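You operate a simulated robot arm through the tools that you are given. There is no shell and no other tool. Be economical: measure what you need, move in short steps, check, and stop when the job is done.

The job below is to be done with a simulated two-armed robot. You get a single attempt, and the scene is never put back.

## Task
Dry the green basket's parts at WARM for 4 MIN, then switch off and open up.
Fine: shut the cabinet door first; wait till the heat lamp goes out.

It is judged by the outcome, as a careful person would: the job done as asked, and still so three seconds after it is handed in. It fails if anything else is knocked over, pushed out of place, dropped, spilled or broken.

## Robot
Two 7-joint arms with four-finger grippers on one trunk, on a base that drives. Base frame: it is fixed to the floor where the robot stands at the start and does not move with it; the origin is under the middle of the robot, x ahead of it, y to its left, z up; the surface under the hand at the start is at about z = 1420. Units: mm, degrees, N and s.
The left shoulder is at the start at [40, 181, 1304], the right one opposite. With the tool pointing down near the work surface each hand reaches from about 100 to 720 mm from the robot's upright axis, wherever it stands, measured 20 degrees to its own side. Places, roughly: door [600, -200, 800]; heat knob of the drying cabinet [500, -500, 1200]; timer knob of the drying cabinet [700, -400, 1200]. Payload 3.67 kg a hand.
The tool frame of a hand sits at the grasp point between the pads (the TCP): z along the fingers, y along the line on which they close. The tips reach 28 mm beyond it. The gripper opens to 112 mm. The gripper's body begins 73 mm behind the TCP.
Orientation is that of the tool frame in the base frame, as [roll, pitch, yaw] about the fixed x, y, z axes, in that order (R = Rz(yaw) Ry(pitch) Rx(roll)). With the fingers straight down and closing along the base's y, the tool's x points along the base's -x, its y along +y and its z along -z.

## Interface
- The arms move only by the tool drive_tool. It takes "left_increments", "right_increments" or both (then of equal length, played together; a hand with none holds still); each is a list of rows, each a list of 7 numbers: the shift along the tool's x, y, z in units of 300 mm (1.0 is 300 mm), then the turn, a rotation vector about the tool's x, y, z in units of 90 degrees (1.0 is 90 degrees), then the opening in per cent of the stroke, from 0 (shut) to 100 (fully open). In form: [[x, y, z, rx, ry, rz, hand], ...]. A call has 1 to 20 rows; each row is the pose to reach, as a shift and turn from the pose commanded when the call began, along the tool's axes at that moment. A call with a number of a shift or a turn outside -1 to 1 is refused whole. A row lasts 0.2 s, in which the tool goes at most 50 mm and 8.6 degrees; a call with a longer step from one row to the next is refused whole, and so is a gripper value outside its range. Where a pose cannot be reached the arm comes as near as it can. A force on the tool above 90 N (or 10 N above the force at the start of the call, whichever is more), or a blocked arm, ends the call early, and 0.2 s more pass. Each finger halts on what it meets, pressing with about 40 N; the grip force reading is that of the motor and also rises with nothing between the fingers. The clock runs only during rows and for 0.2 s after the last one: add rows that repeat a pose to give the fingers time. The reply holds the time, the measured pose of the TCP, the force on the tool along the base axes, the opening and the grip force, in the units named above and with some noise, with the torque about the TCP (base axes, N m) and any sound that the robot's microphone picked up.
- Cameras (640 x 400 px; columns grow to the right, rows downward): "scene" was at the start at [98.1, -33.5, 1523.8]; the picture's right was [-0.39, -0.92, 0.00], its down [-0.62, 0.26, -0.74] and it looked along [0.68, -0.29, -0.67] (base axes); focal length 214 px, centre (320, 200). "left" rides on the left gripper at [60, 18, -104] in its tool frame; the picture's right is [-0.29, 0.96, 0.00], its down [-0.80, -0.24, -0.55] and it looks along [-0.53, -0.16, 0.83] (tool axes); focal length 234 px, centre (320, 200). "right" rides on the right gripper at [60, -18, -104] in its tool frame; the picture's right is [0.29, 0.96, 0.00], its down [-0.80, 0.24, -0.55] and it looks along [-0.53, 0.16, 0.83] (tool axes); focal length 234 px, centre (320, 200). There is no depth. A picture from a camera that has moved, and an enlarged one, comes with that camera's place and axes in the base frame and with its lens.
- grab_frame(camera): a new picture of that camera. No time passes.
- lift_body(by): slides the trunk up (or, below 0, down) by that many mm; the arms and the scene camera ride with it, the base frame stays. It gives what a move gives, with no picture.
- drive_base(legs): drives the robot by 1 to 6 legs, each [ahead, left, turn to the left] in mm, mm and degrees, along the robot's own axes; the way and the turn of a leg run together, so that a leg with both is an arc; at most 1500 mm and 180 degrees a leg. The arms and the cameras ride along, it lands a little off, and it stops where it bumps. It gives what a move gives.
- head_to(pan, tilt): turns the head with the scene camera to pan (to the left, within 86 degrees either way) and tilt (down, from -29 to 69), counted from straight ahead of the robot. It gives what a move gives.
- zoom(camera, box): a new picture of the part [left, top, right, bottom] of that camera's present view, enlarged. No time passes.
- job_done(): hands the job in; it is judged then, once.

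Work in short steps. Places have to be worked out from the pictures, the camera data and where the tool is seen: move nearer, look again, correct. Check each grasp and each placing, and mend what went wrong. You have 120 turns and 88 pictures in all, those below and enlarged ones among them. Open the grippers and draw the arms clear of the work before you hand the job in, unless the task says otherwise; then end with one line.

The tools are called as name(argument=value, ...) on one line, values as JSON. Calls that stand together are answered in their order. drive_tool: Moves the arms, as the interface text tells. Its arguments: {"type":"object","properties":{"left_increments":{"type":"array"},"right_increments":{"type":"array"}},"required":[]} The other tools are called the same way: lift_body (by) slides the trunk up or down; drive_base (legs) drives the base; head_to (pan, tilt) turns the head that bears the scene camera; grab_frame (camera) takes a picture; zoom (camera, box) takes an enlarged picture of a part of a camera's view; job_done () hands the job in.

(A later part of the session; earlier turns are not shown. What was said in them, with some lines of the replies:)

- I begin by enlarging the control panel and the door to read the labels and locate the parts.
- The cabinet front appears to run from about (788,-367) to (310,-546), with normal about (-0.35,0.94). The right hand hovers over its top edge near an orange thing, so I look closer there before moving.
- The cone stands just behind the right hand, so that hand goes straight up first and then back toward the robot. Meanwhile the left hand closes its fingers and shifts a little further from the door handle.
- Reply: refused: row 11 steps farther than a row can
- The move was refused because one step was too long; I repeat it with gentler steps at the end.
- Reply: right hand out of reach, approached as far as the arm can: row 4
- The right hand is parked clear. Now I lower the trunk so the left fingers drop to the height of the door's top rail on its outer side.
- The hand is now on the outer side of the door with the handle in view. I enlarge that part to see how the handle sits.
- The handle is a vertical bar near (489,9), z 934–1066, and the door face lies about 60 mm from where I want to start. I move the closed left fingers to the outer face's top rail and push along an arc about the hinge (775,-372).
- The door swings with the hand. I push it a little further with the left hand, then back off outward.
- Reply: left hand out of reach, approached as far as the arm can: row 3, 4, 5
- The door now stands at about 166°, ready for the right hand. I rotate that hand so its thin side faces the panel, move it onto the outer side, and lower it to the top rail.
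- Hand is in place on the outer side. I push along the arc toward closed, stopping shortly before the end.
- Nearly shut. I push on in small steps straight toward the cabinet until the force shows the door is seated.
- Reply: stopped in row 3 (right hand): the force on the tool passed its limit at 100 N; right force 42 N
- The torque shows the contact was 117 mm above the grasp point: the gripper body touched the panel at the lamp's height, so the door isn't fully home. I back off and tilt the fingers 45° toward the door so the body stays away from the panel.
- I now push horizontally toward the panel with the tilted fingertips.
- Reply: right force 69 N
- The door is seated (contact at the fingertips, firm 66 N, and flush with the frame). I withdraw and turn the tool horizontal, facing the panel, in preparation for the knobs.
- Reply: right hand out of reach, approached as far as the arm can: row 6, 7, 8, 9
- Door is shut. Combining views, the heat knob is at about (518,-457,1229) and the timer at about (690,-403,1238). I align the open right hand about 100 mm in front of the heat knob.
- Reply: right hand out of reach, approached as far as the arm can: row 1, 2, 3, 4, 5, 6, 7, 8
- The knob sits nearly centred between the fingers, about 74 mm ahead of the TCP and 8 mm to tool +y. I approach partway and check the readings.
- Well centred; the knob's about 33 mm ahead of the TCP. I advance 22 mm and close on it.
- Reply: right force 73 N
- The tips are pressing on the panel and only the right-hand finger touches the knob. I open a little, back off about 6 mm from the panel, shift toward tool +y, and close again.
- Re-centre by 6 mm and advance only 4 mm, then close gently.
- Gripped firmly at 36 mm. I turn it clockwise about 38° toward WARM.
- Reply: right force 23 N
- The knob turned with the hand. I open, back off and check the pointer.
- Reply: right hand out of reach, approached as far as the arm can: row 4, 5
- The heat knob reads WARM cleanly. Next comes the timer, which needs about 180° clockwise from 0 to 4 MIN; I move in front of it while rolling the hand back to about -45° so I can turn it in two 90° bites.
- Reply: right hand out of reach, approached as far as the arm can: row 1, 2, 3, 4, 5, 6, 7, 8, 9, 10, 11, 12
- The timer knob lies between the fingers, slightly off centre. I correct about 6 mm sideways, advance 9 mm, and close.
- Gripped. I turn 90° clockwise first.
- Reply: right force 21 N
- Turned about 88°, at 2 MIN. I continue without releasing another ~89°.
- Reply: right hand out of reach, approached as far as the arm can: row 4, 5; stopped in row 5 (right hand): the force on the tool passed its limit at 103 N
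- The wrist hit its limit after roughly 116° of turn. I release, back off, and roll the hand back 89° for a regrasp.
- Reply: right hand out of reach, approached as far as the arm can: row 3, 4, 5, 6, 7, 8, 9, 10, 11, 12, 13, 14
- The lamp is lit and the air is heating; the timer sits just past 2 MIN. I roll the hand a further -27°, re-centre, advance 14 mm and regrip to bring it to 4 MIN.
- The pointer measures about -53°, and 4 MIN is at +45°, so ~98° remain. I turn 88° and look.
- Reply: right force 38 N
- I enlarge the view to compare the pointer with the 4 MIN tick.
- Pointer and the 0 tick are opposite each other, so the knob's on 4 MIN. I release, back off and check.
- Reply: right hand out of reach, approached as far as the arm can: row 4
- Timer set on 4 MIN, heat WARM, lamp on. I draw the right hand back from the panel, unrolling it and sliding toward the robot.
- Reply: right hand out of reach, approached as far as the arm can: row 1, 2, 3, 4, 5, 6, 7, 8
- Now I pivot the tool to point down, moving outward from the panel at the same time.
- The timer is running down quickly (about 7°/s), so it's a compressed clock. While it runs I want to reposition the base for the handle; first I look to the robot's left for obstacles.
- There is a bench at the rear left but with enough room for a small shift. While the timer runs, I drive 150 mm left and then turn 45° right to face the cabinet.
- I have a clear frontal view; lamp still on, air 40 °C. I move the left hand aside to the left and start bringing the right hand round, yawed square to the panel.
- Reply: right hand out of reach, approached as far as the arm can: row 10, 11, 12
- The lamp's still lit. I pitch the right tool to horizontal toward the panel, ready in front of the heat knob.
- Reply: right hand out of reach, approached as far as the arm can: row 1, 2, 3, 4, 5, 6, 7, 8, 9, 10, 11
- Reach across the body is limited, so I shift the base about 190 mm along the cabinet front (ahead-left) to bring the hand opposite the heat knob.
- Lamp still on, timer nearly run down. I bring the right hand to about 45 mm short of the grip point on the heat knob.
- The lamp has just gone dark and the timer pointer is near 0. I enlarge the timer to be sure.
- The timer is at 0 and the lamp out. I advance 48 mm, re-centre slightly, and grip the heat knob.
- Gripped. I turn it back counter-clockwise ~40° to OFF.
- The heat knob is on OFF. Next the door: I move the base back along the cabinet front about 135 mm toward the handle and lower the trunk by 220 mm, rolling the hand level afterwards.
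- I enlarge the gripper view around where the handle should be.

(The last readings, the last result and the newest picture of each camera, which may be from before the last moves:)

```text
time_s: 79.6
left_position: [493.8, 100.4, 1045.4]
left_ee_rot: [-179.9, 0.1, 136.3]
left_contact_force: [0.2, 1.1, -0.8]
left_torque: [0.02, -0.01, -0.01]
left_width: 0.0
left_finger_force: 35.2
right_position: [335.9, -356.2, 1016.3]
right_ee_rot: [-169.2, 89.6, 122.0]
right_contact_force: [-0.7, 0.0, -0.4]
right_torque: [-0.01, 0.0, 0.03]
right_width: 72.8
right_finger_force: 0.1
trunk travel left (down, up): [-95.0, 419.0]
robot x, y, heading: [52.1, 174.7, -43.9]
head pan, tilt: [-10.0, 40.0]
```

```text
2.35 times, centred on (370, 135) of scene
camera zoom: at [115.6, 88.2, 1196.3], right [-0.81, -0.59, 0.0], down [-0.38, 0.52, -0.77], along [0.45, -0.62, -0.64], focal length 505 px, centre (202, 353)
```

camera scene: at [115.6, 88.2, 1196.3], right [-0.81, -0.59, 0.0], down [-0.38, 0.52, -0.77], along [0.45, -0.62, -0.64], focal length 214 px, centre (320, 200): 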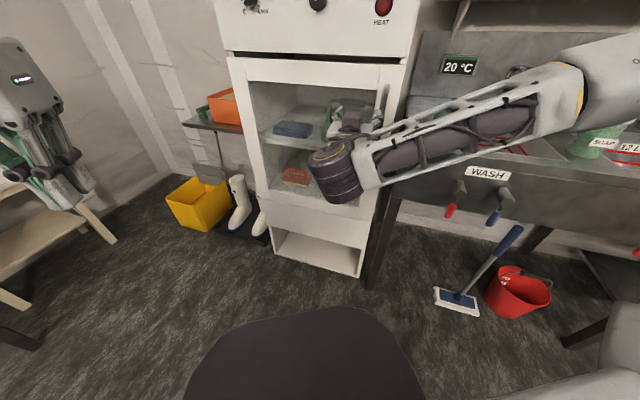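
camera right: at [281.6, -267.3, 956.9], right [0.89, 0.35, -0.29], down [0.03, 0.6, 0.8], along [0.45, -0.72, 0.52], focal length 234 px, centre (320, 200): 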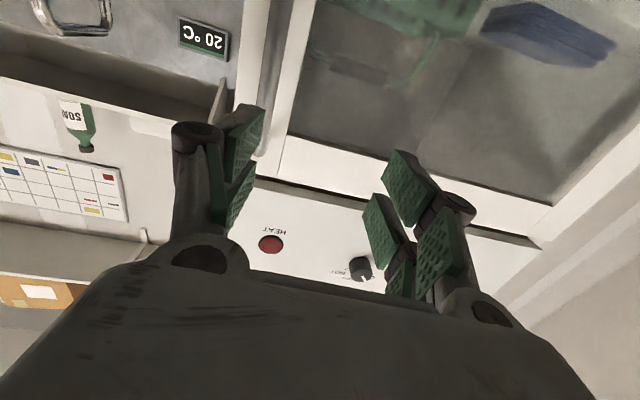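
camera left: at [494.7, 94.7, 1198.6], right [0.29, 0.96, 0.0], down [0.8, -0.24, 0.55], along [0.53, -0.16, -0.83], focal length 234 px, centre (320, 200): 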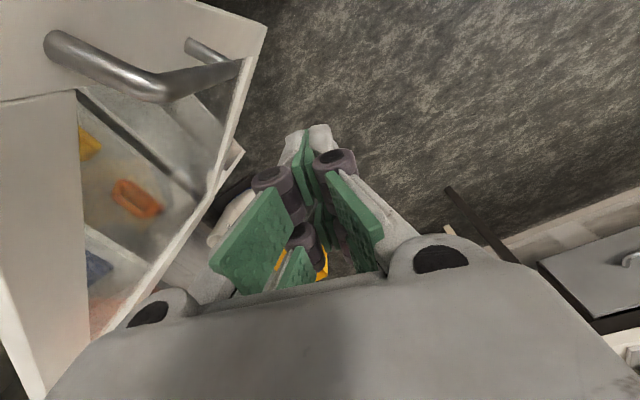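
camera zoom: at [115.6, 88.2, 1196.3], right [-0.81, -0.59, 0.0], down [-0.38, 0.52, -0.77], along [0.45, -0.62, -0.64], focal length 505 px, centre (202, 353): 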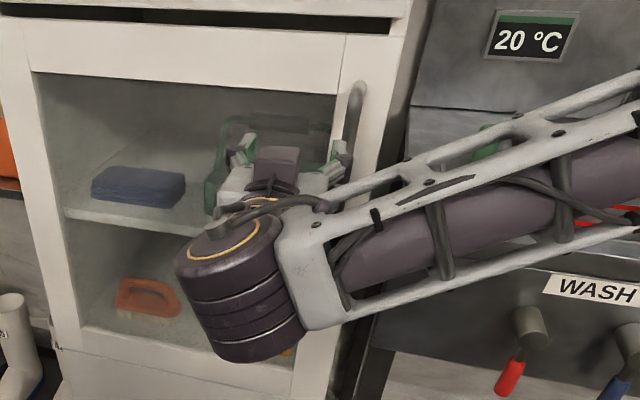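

The bar is about 48 mm to tool -y of the TCP and about 100 mm ahead. I shift sideways and approach 45 mm, fingers open.

drive_tool(right_increments=[[0, -0.08, 0, 0, 0, 0, 70], [0, -0.16, 0, 0, 0, 0, 70], [0, -0.16, 0.08, 0, 0, 0, 70], [0, -0.16, 0.15, 0, 0, 0, 70], [0, -0.16, 0.15, 0, 0, 0, 70]])

grab_frame(camera="right")

```text
time_s: 80.8
left_position: [493.2, 100.3, 1045.2]
left_ee_rot: [-180.0, 0.1, 136.2]
left_contact_force: [0.3, 1.1, -0.3]
left_torque: [0.02, -0.02, 0.03]
left_width: 0.3
left_finger_force: 36.2
right_position: [307.2, -414.2, 1014.4]
right_ee_rot: [-151.6, 89.4, 139.5]
right_contact_force: [0.1, 0.5, 0.0]
right_torque: [0.04, -0.01, -0.01]
right_width: 78.5
right_finger_force: 0.0
trunk travel left (down, up): [-95.0, 419.0]
robot x, y, heading: [51.8, 174.1, -44.0]
head pan, tilt: [-10.0, 40.0]
```

```text
25 pictures are left
camera right: at [253.1, -325.8, 955.7], right [0.89, 0.35, -0.29], down [0.03, 0.6, 0.8], along [0.45, -0.72, 0.52], focal length 234 px, centre (320, 200)
```

right: 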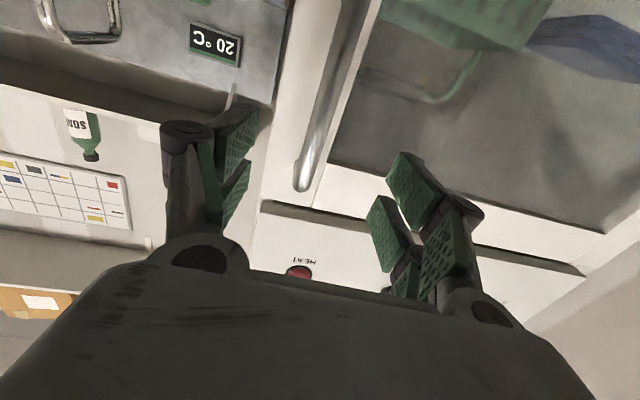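

The bar is centred, ~60 mm ahead, top at z≈1045. I lower 24 mm, advance 50 mm and close on the bar.

drive_tool(right_increments=[[0.08, 0, 0, 0, 0, 0, 70], [0.08, 0.005, 0.08, 0, 0, 0, 70], [0.08, 0.005, 0.167, 0, 0, 0, 70], [0.08, 0.005, 0.167, 0, 0, 0, 50], [0.08, 0.005, 0.167, 0, 0, 0, 30], [0.08, 0.005, 0.167, 0, 0, 0, 10], [0.08, 0.005, 0.167, 0, 0, 0, 0], [0.08, 0.005, 0.167, 0, 0, 0, 0]])

grab_frame(camera="right")

```text
time_s: 82.6
left_position: [491.4, 98.8, 1046.5]
left_ee_rot: [179.9, 0.2, 136.1]
left_contact_force: [0.9, -0.2, 0.4]
left_torque: [0.01, -0.02, 0.03]
left_width: 0.1
left_finger_force: 35.7
right_position: [320.7, -462.5, 991.0]
right_ee_rot: [-178.9, 89.5, 111.7]
right_contact_force: [-31.2, -7.7, -0.2]
right_torque: [0.25, 0.19, -0.92]
right_width: 15.9
right_finger_force: 44.6
trunk travel left (down, up): [-95.0, 419.0]
robot x, y, heading: [47.9, 175.9, -44.0]
head pan, tilt: [-10.0, 40.0]
```

```text
24 pictures are left
camera right: at [268.3, -372.4, 932.5], right [0.9, 0.34, -0.29], down [0.03, 0.6, 0.8], along [0.44, -0.73, 0.52], focal length 234 px, centre (320, 200)
```

right: 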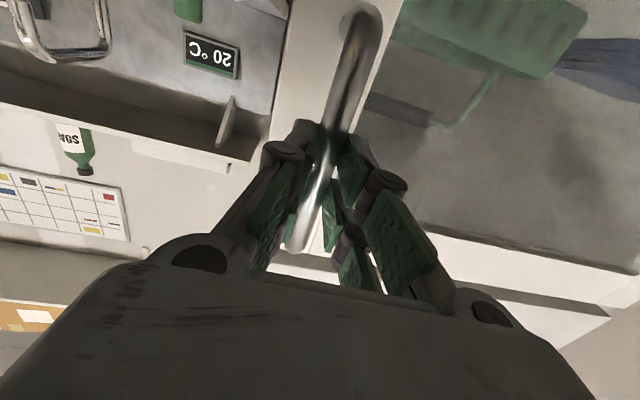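

The bar is held (16 mm). I pull the door along its hinge arc, about 20° for now.

drive_tool(right_increments=[[0, 0.007, -0.035, 0, 0, 0, 0], [0, 0.014, -0.07, 0, 0, 0, 0], [0, 0.021, -0.105, 0, 0, 0, 0], [0, 0.028, -0.139, 0, 0, 0, 0], [0, 0.046, -0.203, 0, 0, 0, 0], [0, 0.065, -0.267, 0, 0, 0, 0], [0, 0.09, -0.33, 0, 0, 0, 0], [0, 0.116, -0.393, 0, 0, 0, 0], [0, 0.145, -0.455, 0, 0, 0, 0], [0, 0.177, -0.514, 0, 0, 0, 0]])

grab_frame(camera="scene")

```text
time_s: 84.8
left_position: [487.8, 101.1, 1048.2]
left_ee_rot: [179.8, 0.3, 136.1]
left_contact_force: [-0.4, -0.3, -0.9]
left_torque: [0.02, -0.03, -0.01]
left_width: 0.0
left_finger_force: 36.4
right_position: [313.0, -300.2, 991.6]
right_ee_rot: [-163.0, 89.3, 127.7]
right_contact_force: [-61.5, 7.0, -20.5]
right_torque: [0.17, -0.78, -1.32]
right_width: 16.0
right_finger_force: 44.9
trunk travel left (down, up): [-95.0, 419.0]
robot x, y, heading: [52.6, 170.0, -44.0]
head pan, tilt: [-10.0, 40.0]
```

```text
23 pictures are left
camera scene: at [108.7, 87.7, 1196.5], right [-0.81, -0.59, -0.01], down [-0.37, 0.52, -0.77], along [0.46, -0.62, -0.64], focal length 214 px, centre (320, 200)
```

scene: 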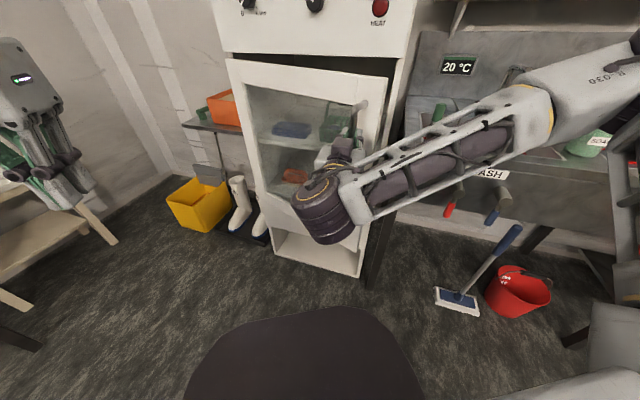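

The door is following, about 20° open, with some radial strain. I continue the arc with a slightly larger radius and let the wrist turn with the door.

drive_tool(right_increments=[[0, 0.01, -0.03, 0.04, 0, 0, 0], [0, 0.03, -0.06, 0.08, 0, 0, 0], [0, 0.048, -0.092, 0.12, 0, 0, 0], [0, 0.067, -0.125, 0.16, 0, 0, 0], [0, 0.107, -0.18, 0.2, 0, 0, 0], [0, 0.147, -0.234, 0.24, 0, 0, 0], [0, 0.19, -0.285, 0.28, 0, 0, 0], [0, 0.238, -0.336, 0.32, 0, 0, 0], [0, 0.288, -0.383, 0.36, 0, 0, 0], [0, 0.338, -0.43, 0.4, 0, 0, 0]])

grab_frame(camera="scene")

```text
time_s: 85.8
left_position: [501.7, 105.0, 1043.4]
left_ee_rot: [-179.9, -0.1, 136.8]
left_contact_force: [-0.7, 0.3, 1.0]
left_torque: [-0.03, -0.09, -0.02]
left_width: 0.0
left_finger_force: 35.7
right_position: [312.3, -335.1, 1013.5]
right_ee_rot: [-167.4, 88.4, 114.3]
right_contact_force: [58.8, -0.8, -22.0]
right_torque: [1.71, -1.4, 1.38]
right_width: 15.8
right_finger_force: 44.7
right hand out of reach, approached as far as the arm can: row 1, 2, 3, 4, 5
trunk travel left (down, up): [-95.0, 419.0]
robot x, y, heading: [55.8, 172.3, -43.0]
head pan, tilt: [-10.0, 40.0]
stopped in row 5 (right hand): the force on the tool passed its limit at 103 N (the readings are from after the stop); the commanded pose is now the measured one
```

```text
22 pictures are left
camera scene: at [124.6, 87.6, 1196.1], right [-0.8, -0.6, 0.0], down [-0.39, 0.52, -0.76], along [0.46, -0.61, -0.65], focal length 214 px, centre (320, 200)
```

scene: 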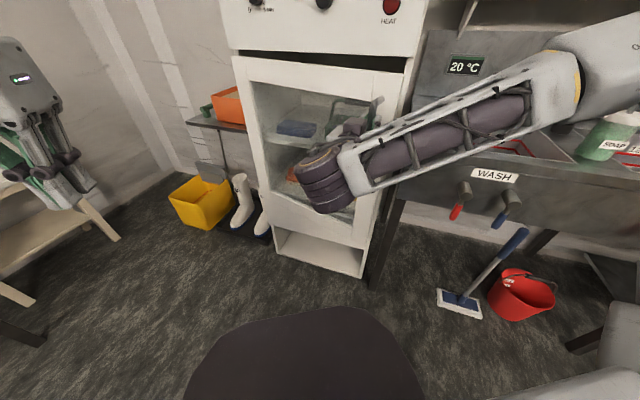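

The arm can't fold any further, but the grip holds with the door ~16° open. I pull further by driving the base along the handle's chord (about 100 mm).

drive_base(legs=[[-54, 85, 0]])

grab_frame(camera="scene")

```text
time_s: 87.0
left_position: [521.3, 198.9, 1042.7]
left_ee_rot: [-179.5, -0.3, 136.6]
left_contact_force: [0.6, 0.2, -0.5]
left_torque: [-0.06, 0.04, -0.02]
left_width: 0.1
left_finger_force: 35.9
right_position: [325.5, -242.2, 1014.0]
right_ee_rot: [-163.2, 88.4, 117.6]
right_contact_force: [51.3, -11.8, -21.1]
right_torque: [0.58, -1.69, 0.8]
right_width: 16.1
right_finger_force: 45.4
trunk travel left (down, up): [-95.0, 419.0]
robot x, y, heading: [70.2, 268.3, -43.4]
head pan, tilt: [-10.0, 40.0]
```

```text
21 pictures are left
camera scene: at [143.5, 185.0, 1195.7], right [-0.8, -0.59, 0.0], down [-0.39, 0.52, -0.76], along [0.45, -0.61, -0.65], focal length 214 px, centre (320, 200)
```

scene: 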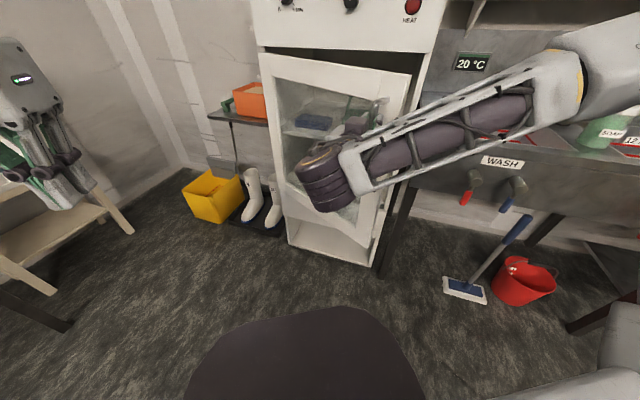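

The door follows well (~28° open). I continue pulling with two more base legs along the arc.

drive_base(legs=[[-26, 73, 0], [-18, 75, 0]])

grab_frame(camera="scene")

```text
time_s: 88.7
left_position: [581.7, 338.9, 1046.6]
left_ee_rot: [-179.9, 0.3, 136.4]
left_contact_force: [0.2, 0.6, -0.6]
left_torque: [-0.05, 0.03, 0.01]
left_width: 0.0
left_finger_force: 35.9
right_position: [384.9, -101.1, 1017.7]
right_ee_rot: [-179.4, 88.6, 101.3]
right_contact_force: [-40.7, 24.1, -17.7]
right_torque: [0.67, -0.18, -0.81]
right_width: 15.4
right_finger_force: 44.6
trunk travel left (down, up): [-95.0, 419.0]
robot x, y, heading: [139.4, 405.3, -43.8]
head pan, tilt: [-10.0, 40.0]
```

```text
20 pictures are left
camera scene: at [202.6, 326.0, 1196.8], right [-0.81, -0.59, 0.0], down [-0.38, 0.52, -0.77], along [0.46, -0.62, -0.64], focal length 214 px, centre (320, 200)
```

scene: 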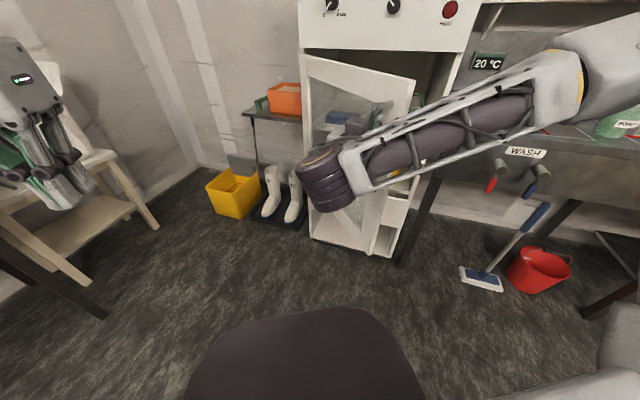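

About 46° open now. I continue with three short legs to about 65°, as it was originally.

drive_base(legs=[[1, 59, 0], [2, 57, 0], [7, 49, 0]])

grab_frame(camera="scene")

grab_frame(camera="right")

```text
time_s: 90.7
left_position: [704.5, 452.3, 1044.5]
left_ee_rot: [-179.8, 0.2, 136.5]
left_contact_force: [1.2, 0.5, -1.0]
left_torque: [-0.03, 0.07, -0.01]
left_width: 0.1
left_finger_force: 35.6
right_position: [506.7, 11.6, 1018.9]
right_ee_rot: [-179.2, 88.9, 101.4]
right_contact_force: [-22.0, 27.8, 7.7]
right_torque: [0.67, -0.69, -0.13]
right_width: 14.7
right_finger_force: 44.8
trunk travel left (down, up): [-95.0, 419.0]
robot x, y, heading: [259.3, 518.2, -43.4]
head pan, tilt: [-10.0, 40.0]
```

```text
19 pictures are left
camera scene: at [325.4, 439.6, 1196.9], right [-0.81, -0.59, 0.0], down [-0.38, 0.51, -0.77], along [0.45, -0.62, -0.64], focal length 214 px, centre (320, 200)
```

scene: 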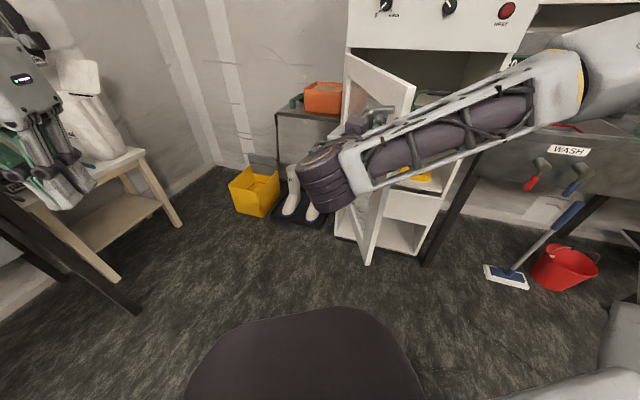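

```text
18 pictures are left
camera right: at [470.2, 110.7, 961.5], right [0.94, 0.18, -0.29], down [0.14, 0.57, 0.81], along [0.31, -0.8, 0.51], focal length 234 px, centre (320, 200)
```

right: 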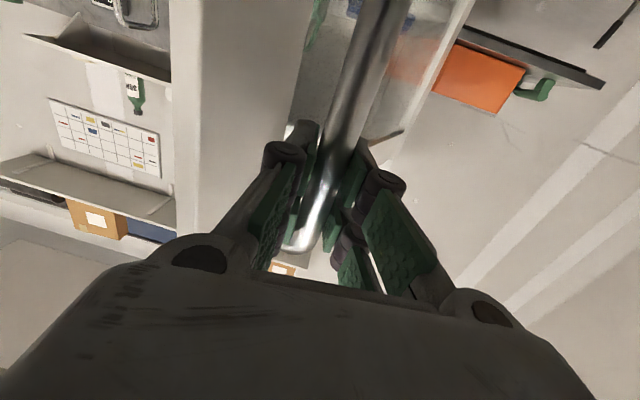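

The door is ~66° open. Before backing the base away I glance to the left-rear for clearance and open the fingers modestly.

drive_tool(right_increments=[[0, 0, 0, 0, 0, 0, 25], [0, 0, 0, 0, 0, 0, 35], [0, 0, 0, 0, 0, 0, 40], [0, 0, 0, 0, 0, 0, 40]])

head_to(pan=86, tilt=45)

grab_frame(camera="scene")

grab_frame(camera="right")

```text
time_s: 91.7
left_position: [705.1, 447.8, 1045.8]
left_ee_rot: [-179.9, 0.1, 136.5]
left_contact_force: [-0.5, -0.5, 0.3]
left_torque: [-0.01, 0.0, 0.02]
left_width: 0.0
left_finger_force: 35.4
right_position: [508.1, 7.1, 1015.4]
right_ee_rot: [-178.6, 88.4, 102.0]
right_contact_force: [-1.0, 1.0, 0.0]
right_torque: [-0.01, 0.0, 0.02]
right_width: 44.8
right_finger_force: 0.0
trunk travel left (down, up): [-95.0, 419.0]
robot x, y, heading: [261.5, 518.0, -43.6]
head pan, tilt: [-10.0, 40.0]
```

```text
time_s: 93.4
left_position: [706.0, 448.1, 1045.0]
left_ee_rot: [-179.9, 0.0, 136.5]
left_contact_force: [-0.4, 0.5, -0.7]
left_torque: [0.0, -0.01, 0.03]
left_width: 0.0
left_finger_force: 35.3
right_position: [508.8, 7.3, 1015.7]
right_ee_rot: [-178.9, 88.5, 101.7]
right_contact_force: [-0.3, 0.5, 0.6]
right_torque: [-0.03, 0.0, -0.02]
right_width: 44.8
right_finger_force: 0.1
trunk travel left (down, up): [-95.0, 419.0]
robot x, y, heading: [261.7, 517.4, -43.9]
head pan, tilt: [85.9, 45.0]
```

```text
17 pictures are left
camera scene: at [336.4, 557.4, 1189.1], right [0.67, -0.74, 0.0], down [-0.52, -0.48, -0.71], along [0.52, 0.48, -0.71], focal length 214 px, centre (320, 200)
```

scene: 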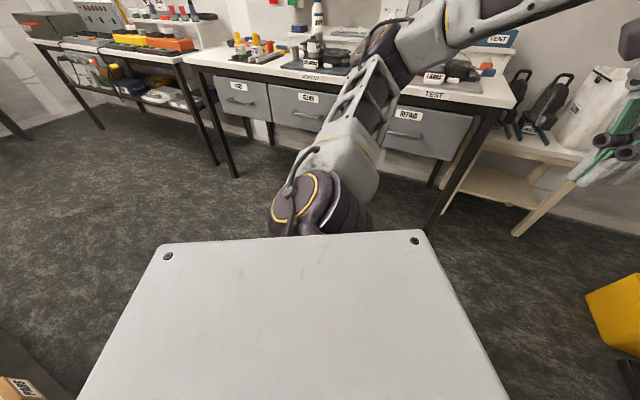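

```text
16 pictures are left
camera right: at [471.2, 106.5, 959.2], right [0.94, 0.18, -0.29], down [0.14, 0.57, 0.81], along [0.31, -0.8, 0.51], focal length 234 px, centre (320, 200)
```

right: 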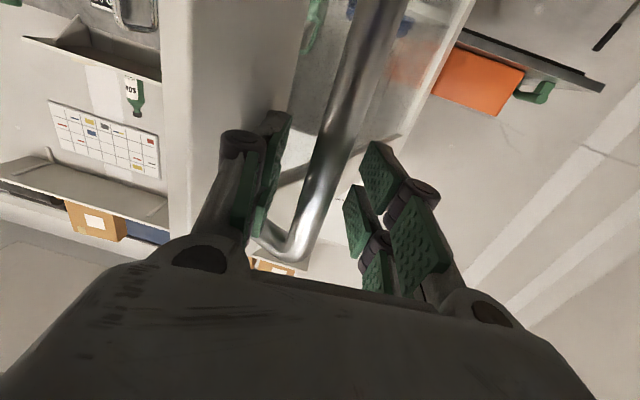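

Floor is clear except for a bench corner further behind. I back the base just 60 mm along the finger direction to free the handle.

drive_base(legs=[[-49, 35, 0]])

grab_frame(camera="right")

```text
time_s: 94.4
left_position: [695.1, 508.9, 1044.6]
left_ee_rot: [-179.9, 0.1, 136.5]
left_contact_force: [-0.4, 0.6, -0.4]
left_torque: [-0.11, -0.01, 0.05]
left_width: 0.1
left_finger_force: 36.1
right_position: [497.7, 68.2, 1016.8]
right_ee_rot: [-179.6, 88.6, 101.0]
right_contact_force: [0.3, 0.6, -0.1]
right_torque: [0.02, 0.04, -0.01]
right_width: 44.9
right_finger_force: 0.1
trunk travel left (down, up): [-95.0, 419.0]
robot x, y, heading: [252.7, 576.1, -43.4]
head pan, tilt: [85.9, 45.0]
```

```text
15 pictures are left
camera right: at [460.8, 166.6, 960.2], right [0.94, 0.18, -0.29], down [0.14, 0.57, 0.81], along [0.31, -0.8, 0.51], focal length 234 px, centre (320, 200)
```

right: 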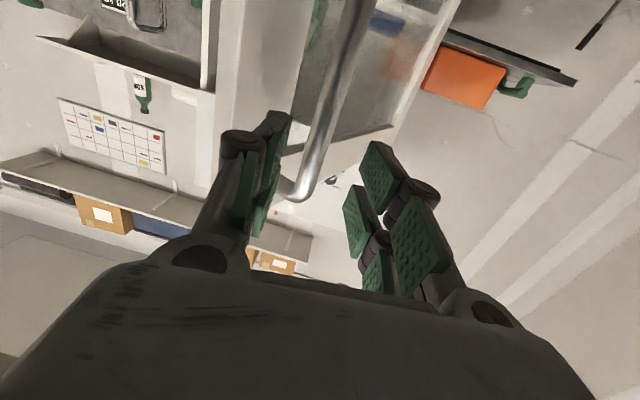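

The handle is free. I raise the trunk 200 mm to bring the hands clear above the door, and check the scene.

lift_body(by=200)

head_to(pan=-10, tilt=40)

grab_frame(camera="scene")

```text
time_s: 96.6
left_position: [696.0, 507.5, 1245.8]
left_ee_rot: [-179.9, 0.0, 136.4]
left_contact_force: [0.0, 0.7, -0.3]
left_torque: [0.03, 0.01, -0.02]
left_width: 0.1
left_finger_force: 36.2
right_position: [498.3, 65.1, 1216.5]
right_ee_rot: [-179.0, 88.4, 101.4]
right_contact_force: [-0.8, 0.5, 0.0]
right_torque: [-0.02, -0.01, 0.01]
right_width: 44.8
right_finger_force: 0.0
trunk travel left (down, up): [-295.0, 219.0]
robot x, y, heading: [247.0, 576.6, -43.6]
head pan, tilt: [85.9, 45.0]
```

```text
time_s: 98.3
left_position: [693.9, 507.2, 1245.7]
left_ee_rot: [-179.8, 0.1, 136.5]
left_contact_force: [-0.5, 0.5, 0.9]
left_torque: [0.01, 0.01, 0.03]
left_width: 0.1
left_finger_force: 35.6
right_position: [498.3, 66.6, 1217.1]
right_ee_rot: [-179.4, 88.5, 101.1]
right_contact_force: [-1.1, 0.7, 0.7]
right_torque: [-0.02, -0.01, 0.02]
right_width: 44.8
right_finger_force: 0.1
trunk travel left (down, up): [-295.0, 219.0]
robot x, y, heading: [249.2, 574.6, -43.6]
head pan, tilt: [-10.0, 40.0]
```

```text
14 pictures are left
camera scene: at [316.4, 492.6, 1396.8], right [-0.8, -0.59, 0.0], down [-0.38, 0.52, -0.77], along [0.45, -0.62, -0.64], focal length 214 px, centre (320, 200)
```

scene: 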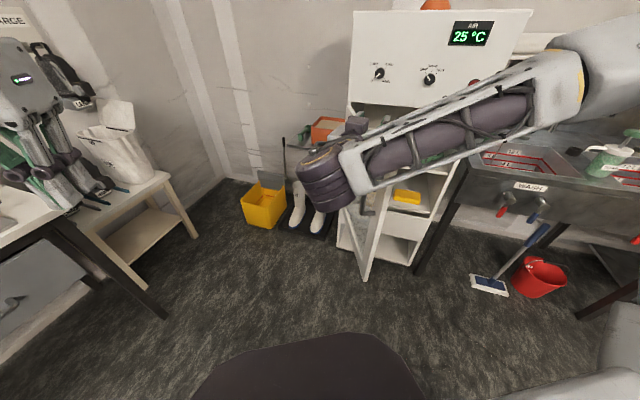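

The door is open and the air cooling at 25 °C. I open both grippers, raise the right hand further out of the way and take a last look at panel and door.

drive_tool(right_increments=[[-0.1, 0, 0, 0, 0, 0, 60], [-0.2, 0, 0, 0, 0, 0, 80], [-0.3, 0, 0, 0, 0, 0, 100], [-0.4, 0, 0, 0, 0, 0, 100], [-0.5, 0, 0, 0, 0, 0, 100]], left_increments=[[0, 0, 0, 0, 0, 0, 20], [0, 0, 0, 0, 0, 0, 40], [0, 0, 0, 0, 0, 0, 60], [0, 0, 0, 0, 0, 0, 80], [0, 0, 0, 0, 0, 0, 100]])

zoom(camera="scene", box=[310, 0, 550, 290])

```text
time_s: 99.5
left_position: [694.5, 507.6, 1245.0]
left_ee_rot: [-179.8, 0.1, 136.5]
left_contact_force: [-0.3, -0.2, -0.3]
left_torque: [0.0, 0.0, -0.01]
left_width: 111.8
left_finger_force: 0.1
right_position: [496.8, 63.1, 1365.5]
right_ee_rot: [-179.0, 88.5, 101.5]
right_contact_force: [-0.4, 0.1, -0.3]
right_torque: [0.03, 0.01, 0.02]
right_width: 112.1
right_finger_force: 0.1
trunk travel left (down, up): [-295.0, 219.0]
robot x, y, heading: [254.6, 570.3, -43.6]
head pan, tilt: [-10.0, 40.0]
```

```text
1.38 times, centred on (430, 145) of scene
camera zoom: at [316.0, 493.1, 1396.8], right [-0.81, -0.59, 0.0], down [-0.38, 0.52, -0.77], along [0.45, -0.62, -0.64], focal length 296 px, centre (168, 276)
```

zoom: 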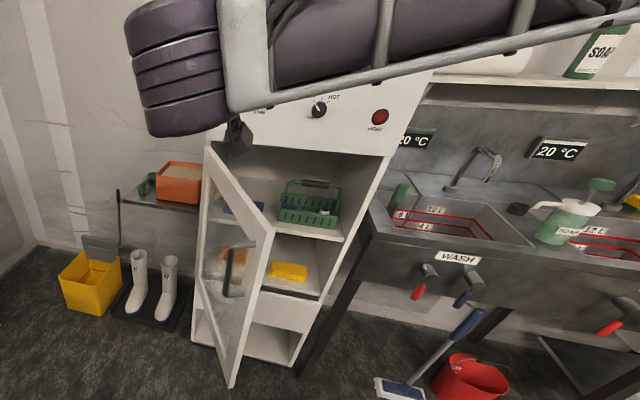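

The door stands open, the lamp is out, heat reads OFF, the timer is at 0 and the basket is undisturbed. Both hands are open and clear, so I hand the job in.

job_done()

```text
The job is handed in.
```

The green basket's parts were dried at WARM for 4 MIN with the door shut; when the heat lamp went out I turned the heat to OFF and left the cabinet door open about 66°.
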